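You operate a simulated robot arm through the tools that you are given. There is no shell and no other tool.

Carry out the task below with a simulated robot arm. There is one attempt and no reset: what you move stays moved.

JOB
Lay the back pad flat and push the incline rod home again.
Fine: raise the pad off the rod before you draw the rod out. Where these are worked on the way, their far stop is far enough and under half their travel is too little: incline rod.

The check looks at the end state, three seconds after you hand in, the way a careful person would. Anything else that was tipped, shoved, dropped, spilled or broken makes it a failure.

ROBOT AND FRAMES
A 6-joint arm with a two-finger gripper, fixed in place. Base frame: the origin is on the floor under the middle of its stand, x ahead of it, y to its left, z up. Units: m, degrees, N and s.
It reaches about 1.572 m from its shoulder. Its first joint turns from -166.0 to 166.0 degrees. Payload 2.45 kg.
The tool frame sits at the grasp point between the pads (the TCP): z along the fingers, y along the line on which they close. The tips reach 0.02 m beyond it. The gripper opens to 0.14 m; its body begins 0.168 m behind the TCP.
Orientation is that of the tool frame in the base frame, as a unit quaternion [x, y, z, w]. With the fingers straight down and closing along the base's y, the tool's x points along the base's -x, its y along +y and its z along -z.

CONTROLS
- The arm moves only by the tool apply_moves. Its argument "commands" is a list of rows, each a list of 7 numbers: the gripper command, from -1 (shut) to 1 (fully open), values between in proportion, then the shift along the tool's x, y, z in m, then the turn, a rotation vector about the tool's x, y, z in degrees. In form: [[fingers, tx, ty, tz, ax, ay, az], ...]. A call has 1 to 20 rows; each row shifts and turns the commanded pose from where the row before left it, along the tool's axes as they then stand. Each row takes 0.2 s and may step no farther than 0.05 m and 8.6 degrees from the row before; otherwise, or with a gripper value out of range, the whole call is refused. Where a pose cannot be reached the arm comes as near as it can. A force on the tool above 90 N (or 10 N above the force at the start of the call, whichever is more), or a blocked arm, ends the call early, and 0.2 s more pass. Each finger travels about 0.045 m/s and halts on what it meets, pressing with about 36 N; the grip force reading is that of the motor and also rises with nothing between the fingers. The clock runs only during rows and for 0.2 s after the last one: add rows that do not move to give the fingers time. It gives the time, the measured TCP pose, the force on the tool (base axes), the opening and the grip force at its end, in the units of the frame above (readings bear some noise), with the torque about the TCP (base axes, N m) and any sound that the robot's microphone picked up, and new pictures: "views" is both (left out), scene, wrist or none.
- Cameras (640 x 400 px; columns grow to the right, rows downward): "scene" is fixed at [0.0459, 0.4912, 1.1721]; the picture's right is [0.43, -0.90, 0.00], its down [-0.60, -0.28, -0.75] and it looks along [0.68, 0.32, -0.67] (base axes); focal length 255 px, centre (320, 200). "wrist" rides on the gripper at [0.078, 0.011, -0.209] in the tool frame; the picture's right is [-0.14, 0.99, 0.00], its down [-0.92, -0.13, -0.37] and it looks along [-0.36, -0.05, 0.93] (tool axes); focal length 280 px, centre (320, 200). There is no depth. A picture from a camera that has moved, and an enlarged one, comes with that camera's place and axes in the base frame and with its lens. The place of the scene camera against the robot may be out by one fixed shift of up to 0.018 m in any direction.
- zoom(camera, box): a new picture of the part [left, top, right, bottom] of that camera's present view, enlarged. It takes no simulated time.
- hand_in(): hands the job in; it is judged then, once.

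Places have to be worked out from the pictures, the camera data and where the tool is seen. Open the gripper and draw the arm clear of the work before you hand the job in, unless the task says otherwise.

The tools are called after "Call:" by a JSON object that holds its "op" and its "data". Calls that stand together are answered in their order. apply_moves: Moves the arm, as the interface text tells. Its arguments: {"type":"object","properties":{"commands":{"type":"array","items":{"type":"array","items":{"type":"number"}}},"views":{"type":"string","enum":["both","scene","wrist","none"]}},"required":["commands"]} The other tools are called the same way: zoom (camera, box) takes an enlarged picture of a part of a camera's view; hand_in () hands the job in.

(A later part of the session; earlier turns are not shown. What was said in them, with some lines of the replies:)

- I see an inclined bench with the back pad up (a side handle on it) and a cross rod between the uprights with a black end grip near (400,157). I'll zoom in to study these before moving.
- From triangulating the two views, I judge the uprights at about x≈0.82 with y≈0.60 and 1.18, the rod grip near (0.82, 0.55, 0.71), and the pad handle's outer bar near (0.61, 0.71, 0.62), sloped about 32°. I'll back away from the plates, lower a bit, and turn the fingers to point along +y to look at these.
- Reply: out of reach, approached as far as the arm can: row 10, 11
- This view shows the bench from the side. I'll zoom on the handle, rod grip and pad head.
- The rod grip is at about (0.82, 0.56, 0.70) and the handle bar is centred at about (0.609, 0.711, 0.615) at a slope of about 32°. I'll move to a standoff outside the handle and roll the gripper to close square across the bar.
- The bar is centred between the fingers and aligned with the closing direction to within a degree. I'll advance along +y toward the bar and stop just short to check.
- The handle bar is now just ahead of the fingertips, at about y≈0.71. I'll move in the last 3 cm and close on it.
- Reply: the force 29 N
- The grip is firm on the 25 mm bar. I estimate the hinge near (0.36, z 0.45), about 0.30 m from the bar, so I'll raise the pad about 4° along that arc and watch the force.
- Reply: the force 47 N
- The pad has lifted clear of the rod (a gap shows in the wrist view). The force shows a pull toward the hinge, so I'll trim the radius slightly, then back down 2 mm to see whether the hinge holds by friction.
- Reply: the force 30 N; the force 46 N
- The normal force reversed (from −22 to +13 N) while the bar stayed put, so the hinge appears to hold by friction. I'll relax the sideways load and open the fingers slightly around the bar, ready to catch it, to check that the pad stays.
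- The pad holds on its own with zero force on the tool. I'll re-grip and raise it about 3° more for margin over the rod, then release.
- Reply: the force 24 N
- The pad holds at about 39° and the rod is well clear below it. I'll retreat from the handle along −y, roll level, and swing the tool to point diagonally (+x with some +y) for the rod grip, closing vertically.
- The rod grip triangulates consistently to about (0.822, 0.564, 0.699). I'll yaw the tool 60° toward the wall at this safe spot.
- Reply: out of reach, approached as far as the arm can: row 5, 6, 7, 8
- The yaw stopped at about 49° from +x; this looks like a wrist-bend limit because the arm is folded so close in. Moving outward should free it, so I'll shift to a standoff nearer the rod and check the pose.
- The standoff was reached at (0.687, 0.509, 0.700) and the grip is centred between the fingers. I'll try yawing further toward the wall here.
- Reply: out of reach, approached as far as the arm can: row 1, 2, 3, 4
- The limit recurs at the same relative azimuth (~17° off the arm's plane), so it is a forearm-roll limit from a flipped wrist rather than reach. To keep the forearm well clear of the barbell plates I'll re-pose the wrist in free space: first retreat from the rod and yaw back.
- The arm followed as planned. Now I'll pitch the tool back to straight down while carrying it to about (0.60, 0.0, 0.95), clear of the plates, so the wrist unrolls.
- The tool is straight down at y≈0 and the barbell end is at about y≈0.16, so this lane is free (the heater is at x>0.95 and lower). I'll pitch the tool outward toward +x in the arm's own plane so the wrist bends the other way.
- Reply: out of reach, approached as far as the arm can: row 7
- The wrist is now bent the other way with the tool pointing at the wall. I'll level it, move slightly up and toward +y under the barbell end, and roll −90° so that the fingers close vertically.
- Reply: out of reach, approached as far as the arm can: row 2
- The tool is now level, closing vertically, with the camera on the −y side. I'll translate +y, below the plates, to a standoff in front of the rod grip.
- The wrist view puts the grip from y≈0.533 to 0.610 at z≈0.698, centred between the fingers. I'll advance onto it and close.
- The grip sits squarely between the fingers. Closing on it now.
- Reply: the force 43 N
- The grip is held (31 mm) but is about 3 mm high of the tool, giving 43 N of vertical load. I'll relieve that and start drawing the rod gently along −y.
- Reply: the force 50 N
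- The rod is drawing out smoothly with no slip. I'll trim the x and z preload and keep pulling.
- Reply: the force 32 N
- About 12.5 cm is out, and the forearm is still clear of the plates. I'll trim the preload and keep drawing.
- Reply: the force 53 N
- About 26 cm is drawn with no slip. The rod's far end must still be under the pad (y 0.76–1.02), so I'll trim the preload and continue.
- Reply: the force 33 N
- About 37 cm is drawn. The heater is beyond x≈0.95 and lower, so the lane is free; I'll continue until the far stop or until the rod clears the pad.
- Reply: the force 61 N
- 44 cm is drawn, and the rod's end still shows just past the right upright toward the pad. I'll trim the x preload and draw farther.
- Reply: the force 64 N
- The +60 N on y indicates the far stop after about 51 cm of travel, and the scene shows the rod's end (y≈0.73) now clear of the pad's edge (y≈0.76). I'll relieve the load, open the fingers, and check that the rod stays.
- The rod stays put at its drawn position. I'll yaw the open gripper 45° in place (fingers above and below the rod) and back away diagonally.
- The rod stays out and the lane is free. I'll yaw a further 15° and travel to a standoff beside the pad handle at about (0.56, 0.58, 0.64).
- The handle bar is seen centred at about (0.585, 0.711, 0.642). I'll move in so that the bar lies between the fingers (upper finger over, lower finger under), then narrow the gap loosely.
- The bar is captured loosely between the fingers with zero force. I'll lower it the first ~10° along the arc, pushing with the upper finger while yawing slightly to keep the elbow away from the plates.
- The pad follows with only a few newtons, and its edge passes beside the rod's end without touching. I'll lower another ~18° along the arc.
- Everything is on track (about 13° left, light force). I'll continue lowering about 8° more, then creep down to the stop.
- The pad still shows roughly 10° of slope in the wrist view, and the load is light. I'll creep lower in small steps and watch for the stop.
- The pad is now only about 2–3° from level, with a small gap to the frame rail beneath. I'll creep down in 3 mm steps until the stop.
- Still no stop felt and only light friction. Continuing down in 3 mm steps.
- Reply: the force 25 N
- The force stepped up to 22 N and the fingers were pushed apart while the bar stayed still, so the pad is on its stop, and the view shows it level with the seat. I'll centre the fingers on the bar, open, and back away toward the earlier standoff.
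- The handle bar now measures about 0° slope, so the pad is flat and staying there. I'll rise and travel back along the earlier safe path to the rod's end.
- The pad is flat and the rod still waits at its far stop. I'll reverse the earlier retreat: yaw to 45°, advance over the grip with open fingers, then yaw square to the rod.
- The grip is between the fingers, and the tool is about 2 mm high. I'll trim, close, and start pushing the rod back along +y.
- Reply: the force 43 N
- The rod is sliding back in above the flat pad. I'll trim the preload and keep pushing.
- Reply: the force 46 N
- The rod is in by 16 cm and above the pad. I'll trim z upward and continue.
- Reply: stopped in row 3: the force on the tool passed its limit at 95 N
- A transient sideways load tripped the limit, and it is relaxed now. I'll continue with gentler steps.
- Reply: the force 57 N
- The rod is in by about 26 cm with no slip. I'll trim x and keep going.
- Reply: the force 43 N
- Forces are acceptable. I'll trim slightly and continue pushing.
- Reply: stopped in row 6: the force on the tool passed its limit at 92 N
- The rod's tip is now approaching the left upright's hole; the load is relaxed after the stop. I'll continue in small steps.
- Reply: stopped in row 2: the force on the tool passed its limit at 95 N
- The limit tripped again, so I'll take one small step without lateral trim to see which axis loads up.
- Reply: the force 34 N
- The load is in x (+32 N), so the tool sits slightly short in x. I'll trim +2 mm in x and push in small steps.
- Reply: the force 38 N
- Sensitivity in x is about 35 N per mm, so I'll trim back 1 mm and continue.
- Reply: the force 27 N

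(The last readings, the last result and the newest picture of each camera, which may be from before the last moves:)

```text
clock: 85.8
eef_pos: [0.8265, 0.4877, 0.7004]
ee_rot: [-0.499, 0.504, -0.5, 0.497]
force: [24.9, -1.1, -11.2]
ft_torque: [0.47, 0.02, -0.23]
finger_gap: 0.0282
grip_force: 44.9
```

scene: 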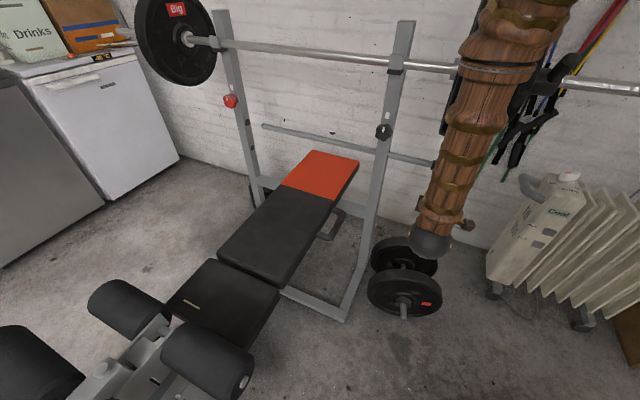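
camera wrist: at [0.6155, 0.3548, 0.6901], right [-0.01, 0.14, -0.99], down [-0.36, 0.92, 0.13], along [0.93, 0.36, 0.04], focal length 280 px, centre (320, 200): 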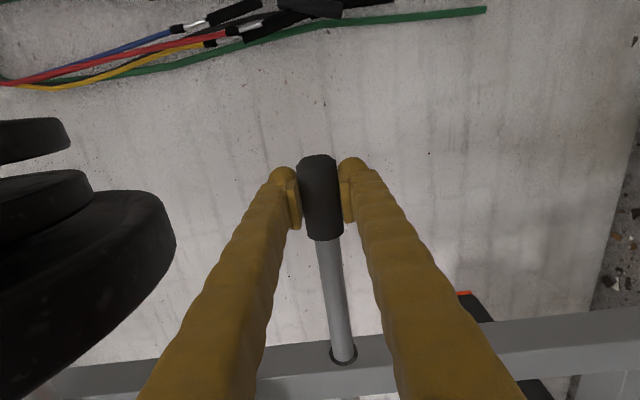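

Now at y=0.488 with about 8 cm to go. Continuing with small steps and a slight trim.

Call:
{"op": "apply_moves", "data": {"commands": [[-1, 0, 0.0003, 0.0007, 0, 0, 0], [-1, -0.008, 0, 0, 0, 0, 0], [-1, -0.008, 0, 0, 0, 0, 0], [-1, -0.008, 0, 0, 0, 0, 0], [-1, -0.008, 0, 0, 0, 0, 0], [-1, 0, 0, 0, 0, 0, 0]]}}

```text
clock: 87.2
eef_pos: [0.8271, 0.5225, 0.6996]
ee_rot: [-0.5, 0.502, -0.501, 0.498]
force: [-42.0, 1.0, 24.4]
ft_torque: [0.55, -0.31, 0.09]
finger_gap: 0.0283
grip_force: 45.1
camera wrist: at [0.6175, 0.4438, 0.6896], right [0.0, 0.14, -0.99], down [-0.36, 0.92, 0.13], along [0.93, 0.36, 0.05], focal length 280 px, centre (320, 200)
```

scene: 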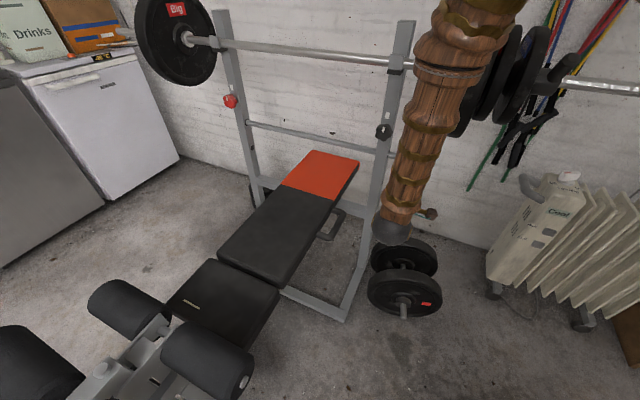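
wrist: 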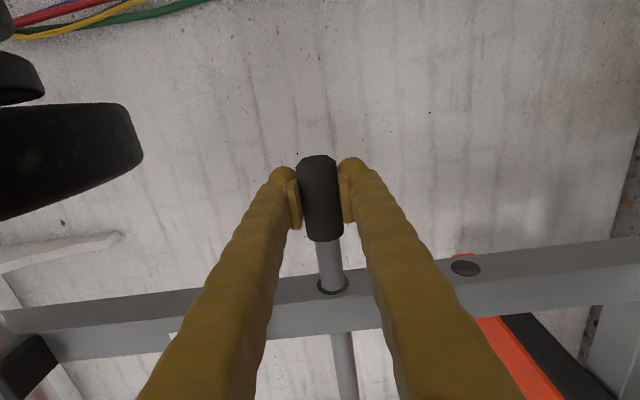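

The rod's tip has reached the left upright, and about 4 cm remain. I'll trim and keep pushing toward home.

Call:
{"op": "apply_moves", "data": {"commands": [[-1, 0, -0.001, -0.0012, 0, 0, 0], [-1, -0.008, 0, 0, 0, 0, 0], [-1, -0.008, 0, 0, 0, 0, 0], [-1, -0.008, 0, 0, 0, 0, 0], [-1, 0, 0, 0, 0, 0, 0]], "views": "none"}}

```text
clock: 88.4
eef_pos: [0.8271, 0.5437, 0.6997]
ee_rot: [-0.5, 0.503, -0.501, 0.496]
force: [8.8, -1.5, 16.8]
ft_torque: [0.56, -0.02, -0.02]
finger_gap: 0.0281
grip_force: 44.8
```

Another ~2 cm to go; I'll continue in small steps until the axial force rises at the home stop.

Call:
{"op": "apply_moves", "data": {"commands": [[-1, -0.006, -0.0004, 0, 0, 0, 0], [-1, -0.006, 0, 0, 0, 0, 0], [-1, -0.005, 0, 0, 0, 0, 0], [-1, -0.004, 0, 0, 0, 0, 0], [-1, 0, 0, 0, 0, 0, 0]]}}

```text
clock: 89.6
eef_pos: [0.827, 0.5642, 0.7011]
ee_rot: [-0.5, 0.504, -0.501, 0.495]
force: [36.9, -18.6, -3.2]
ft_torque: [0.65, 0.02, -0.09]
finger_gap: 0.028
grip_force: 44.7
camera wrist: at [0.6173, 0.4881, 0.6903], right [-0.01, 0.14, -0.99], down [-0.36, 0.92, 0.13], along [0.93, 0.36, 0.04], focal length 280 px, centre (320, 200)
```

scene: 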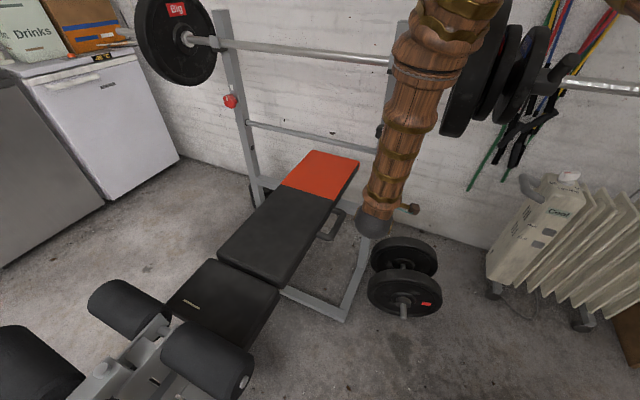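
wrist: 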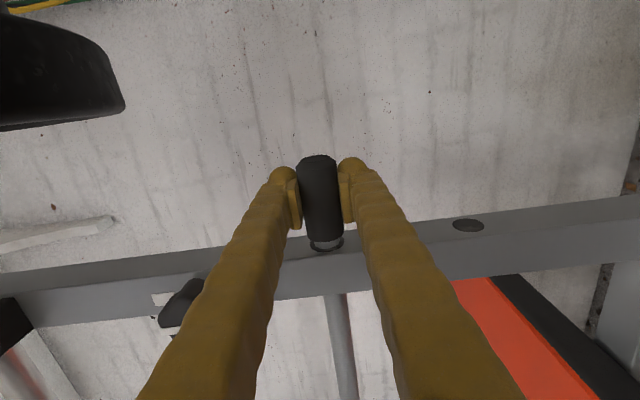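

TCP y=0.564 matches the original home position, and Fy=−19 N shows the stop is being felt. I'll press slightly more to confirm it is seated.

Call:
{"op": "apply_moves", "data": {"commands": [[-1, -0.002, 0, 0.0008, 0, 0, 0], [-1, -0.0015, 0, 0, 0, 0, 0], [-1, 0, 0, 0, 0, 0, 0]], "views": "none"}}

Call:
{"op": "zoom", "data": {"camera": "wrist", "box": [240, 130, 420, 300]}}

```text
clock: 90.4
eef_pos: [0.8269, 0.5673, 0.7004]
ee_rot: [-0.5, 0.503, -0.501, 0.496]
force: [4.5, -59.3, -2.8]
ft_torque: [0.74, -0.02, -0.37]
finger_gap: 0.0284
grip_force: 45.1
```

```text
2.35 times, centred on (330, 215) of wrist
camera zoom: at [0.6178, 0.4913, 0.6904], right [-0.01, 0.14, -0.99], down [-0.36, 0.92, 0.13], along [0.93, 0.36, 0.04], focal length 660 px, centre (296, 165)
```

zoom: 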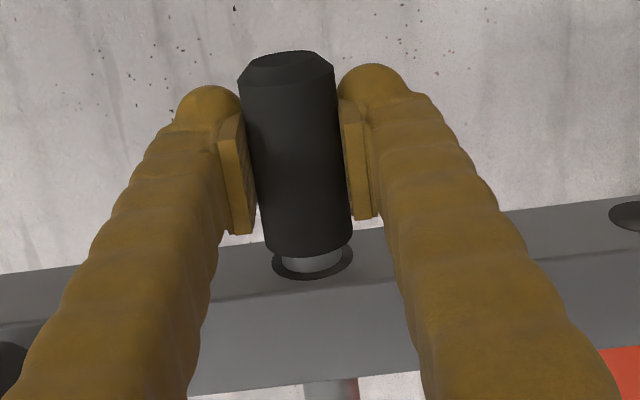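

−59 N axial confirms the rod is hard against its home stop. I'll relieve the push, open the fingers, and back straight out.

Call:
{"op": "apply_moves", "data": {"commands": [[-1, 0.004, 0, 0, 0, 0, 0], [-1, 0, 0, 0, 0, 0, 0], [-0.4, 0, 0, 0, 0, 0, 0], [0.2, 0, 0, 0, 0, 0, 0], [0.2, 0, 0, 0, 0, 0, 0], [0.2, 0, 0, 0, 0, 0, 0], [0.2, 0, 0, 0, 0, 0, 0], [0.2, 0.005, 0, -0.034, 0, 0, 0], [0.2, 0.015, 0, -0.034, 0, 0, 0], [0.2, 0.02, 0, -0.034, 0, 0, 0], [0.2, 0.02, 0, -0.034, 0, 0, 0], [0.2, 0, 0, 0, 0, 0, 0]]}}

```text
clock: 93.0
eef_pos: [0.6904, 0.5068, 0.7006]
ee_rot: [-0.5, 0.503, -0.501, 0.497]
force: [0.4, 1.4, -0.3]
ft_torque: [0.0, 0.01, 0.0]
finger_gap: 0.0842
grip_force: 0.2
camera wrist: at [0.4801, 0.4295, 0.6924], right [0.0, 0.14, -0.99], down [-0.36, 0.92, 0.13], along [0.93, 0.36, 0.05], focal length 280 px, centre (320, 200)
```

scene: 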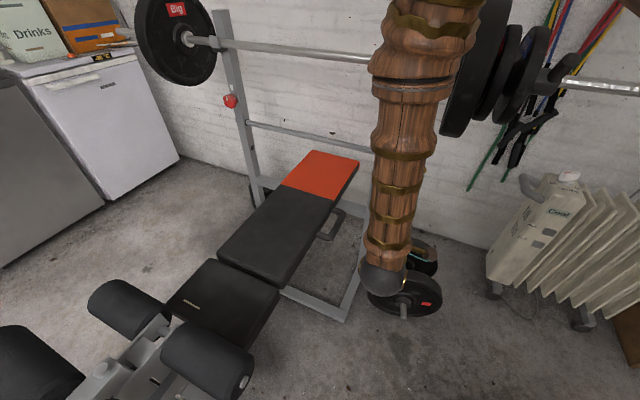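
wrist: 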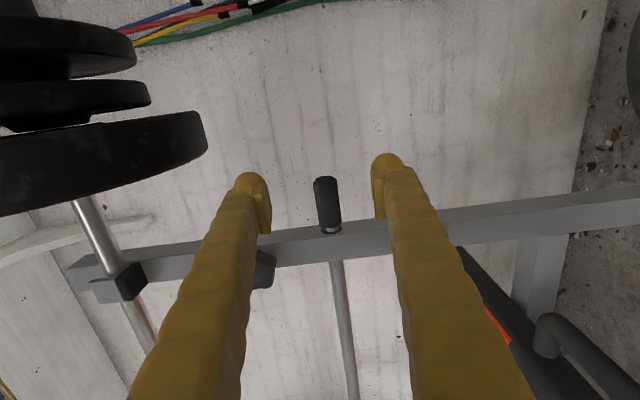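

Released and backed out; the rod sits home and nothing else has moved. I'll draw the arm back along the clear lane toward −y.

Call:
{"op": "apply_moves", "data": {"commands": [[0.2, 0.04, -0.0004, 0.008, 0, 0, 0], [0.2, 0.04, -0.0004, 0.008, 0, 0, 0], [0.2, 0.04, -0.0004, 0.008, 0, 0, 0], [0.2, 0.04, -0.0004, 0.008, 0, 0, 0], [0.2, 0.04, -0.0004, 0.008, 0, 0, 0], [0.2, 0.04, -0.0004, 0.008, 0, 0, 0], [0.2, 0.04, -0.0004, 0.008, 0, 0, 0], [0.2, 0.04, -0.0004, 0.008, 0, 0, 0], [0.2, 0.04, -0.0004, 0.008, 0, 0, 0], [0.2, 0.04, -0.0004, 0.008, 0, 0, 0], [0.2, 0.03, 0, 0, 0, 0, 0], [1, 0.03, 0, 0, 0, 0, 0], [1, 0.03, 0, 0, 0, 0, 0], [1, 0, 0, 0, 0, 0, 0], [1, 0, 0, 0, 0, 0, 0], [1, 0, 0, 0, 0, 0, 0]]}}

Call:
{"op": "zoom", "data": {"camera": "scene", "box": [200, 60, 440, 260]}}

Call:
{"op": "zoom", "data": {"camera": "scene", "box": [100, 180, 400, 380]}}

```text
clock: 96.4
eef_pos: [0.7788, 0.0169, 0.7106]
ee_rot: [-0.501, 0.506, -0.499, 0.495]
force: [-0.4, 0.7, 0.1]
ft_torque: [0.0, 0.0, 0.02]
finger_gap: 0.1401
grip_force: 0.0
out of reach, approached as far as the arm can: row 12, 13
camera wrist: at [0.5693, -0.061, 0.7018], right [-0.01, 0.14, -0.99], down [-0.36, 0.92, 0.13], along [0.93, 0.36, 0.04], focal length 280 px, centre (320, 200)
```

scene: 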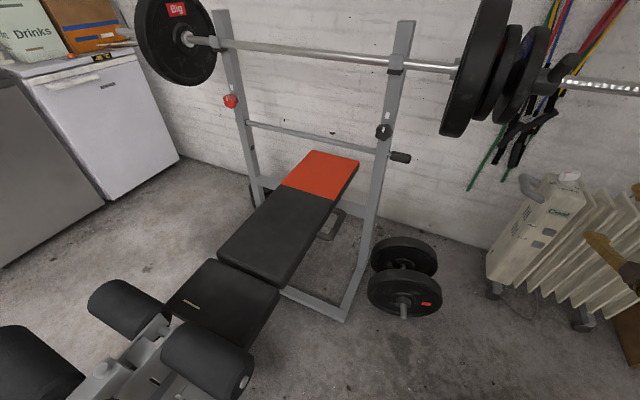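
wrist: 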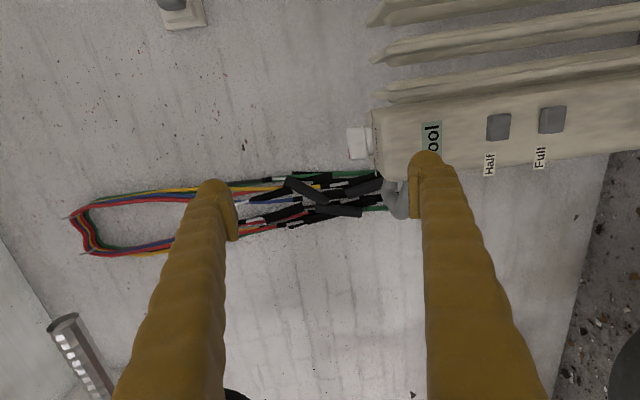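

```text
2.00 times, centred on (320, 160) of scene
camera zoom: at [0.0459, 0.4912, 1.1721], right [0.43, -0.9, 0.0], down [-0.6, -0.28, -0.75], along [0.68, 0.32, -0.67], focal length 511 px, centre (320, 280)
```

zoom: 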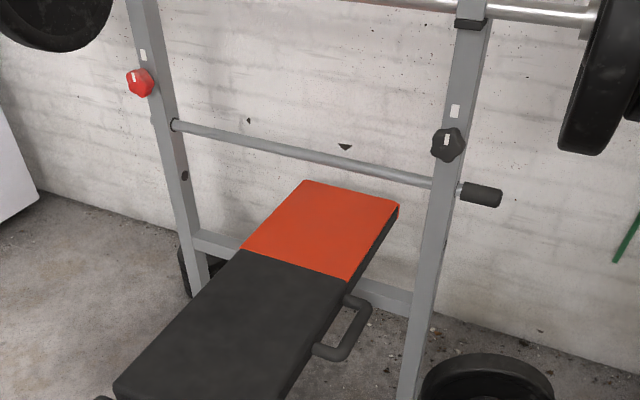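

```text
2.00 times, centred on (250, 280) of scene
camera zoom: at [0.0459, 0.4912, 1.1721], right [0.43, -0.9, 0.0], down [-0.6, -0.28, -0.75], along [0.68, 0.32, -0.67], focal length 511 px, centre (460, 40)
```

zoom: 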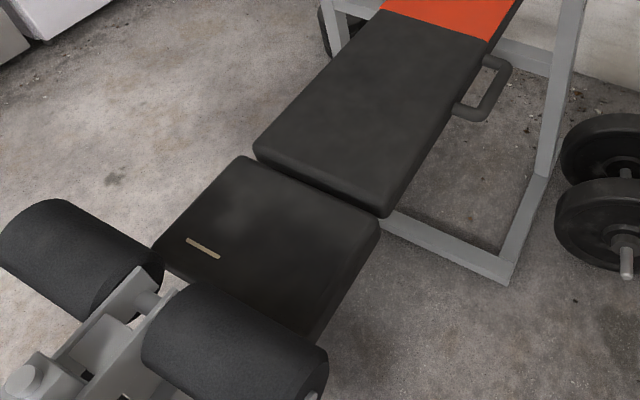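

The rod is back at its original spot (the grip is again at scene pixel (400,157)) and the pad lies flat. I'll zoom once more to check the pad's levelness and the surroundings.

Call:
{"op": "zoom", "data": {"camera": "scene", "box": [200, 140, 380, 300]}}

Call:
{"op": "zoom", "data": {"camera": "scene", "box": [360, 0, 640, 200]}}

```text
2.50 times, centred on (290, 220) of scene
camera zoom: at [0.0459, 0.4912, 1.1721], right [0.43, -0.9, 0.0], down [-0.6, -0.28, -0.75], along [0.68, 0.32, -0.67], focal length 639 px, centre (395, 150)
```

zoom: 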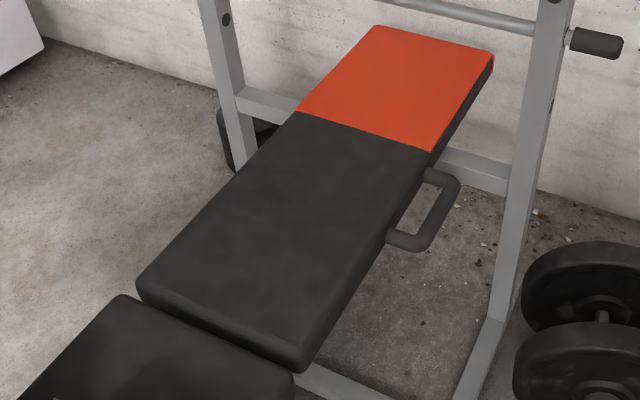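

```text
2.00 times, centred on (500, 100) of scene
camera zoom: at [0.0459, 0.4912, 1.1721], right [0.43, -0.9, 0.0], down [-0.6, -0.28, -0.75], along [0.68, 0.32, -0.67], focal length 511 px, centre (-40, 400)
```

zoom: 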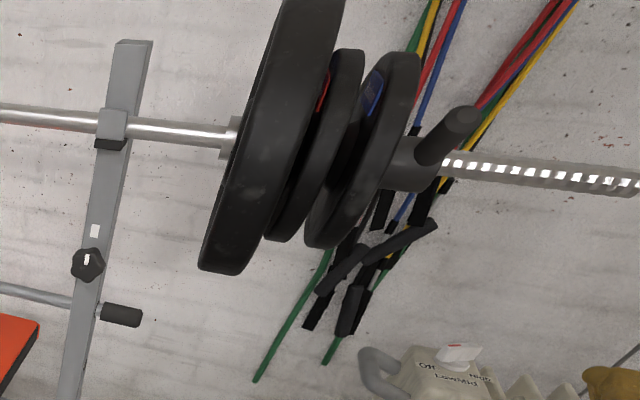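

The pad's top corners work out level to within about 1°, the rod is fully home, and the barbell, knobs, dumbbells and heater look untouched. The gripper is open and the arm is clear, so I'm handing in.

Call:
{"op": "hand_in", "data": {}}

```text
The job is handed in.
```

The back pad is lying flat and the incline rod is pushed fully home. I've handed the job in, but I haven't seen a verdict.

- **Raising the pad:** I lifted it about 7° by its side handle until it was clear of the rod. The hinge held it there on its own while I worked on the rod.
- **Drawing the rod:** I pulled it about 51 cm to its far stop, until its tip was past the edge of the pad.
- **Laying the pad flat:** I lowered it until it met its stop. In the final picture it works out level to within about 1°.
- **Rod home:** I pushed it back until it pressed hard on its home stop (59 N). Its grip is at the same spot in the picture as at the start.

Twice while pushing the rod back, the force passed the 90 N limit (95 N both times) and once more at 92 N, each time ending that push early. The one I could trace was sideways load on the rod, so I went on in smaller steps. In the last pictures, the barbell, knobs, dumbbells and heater look undisturbed. The gripper is open, and the arm is about half a metre from the rod.
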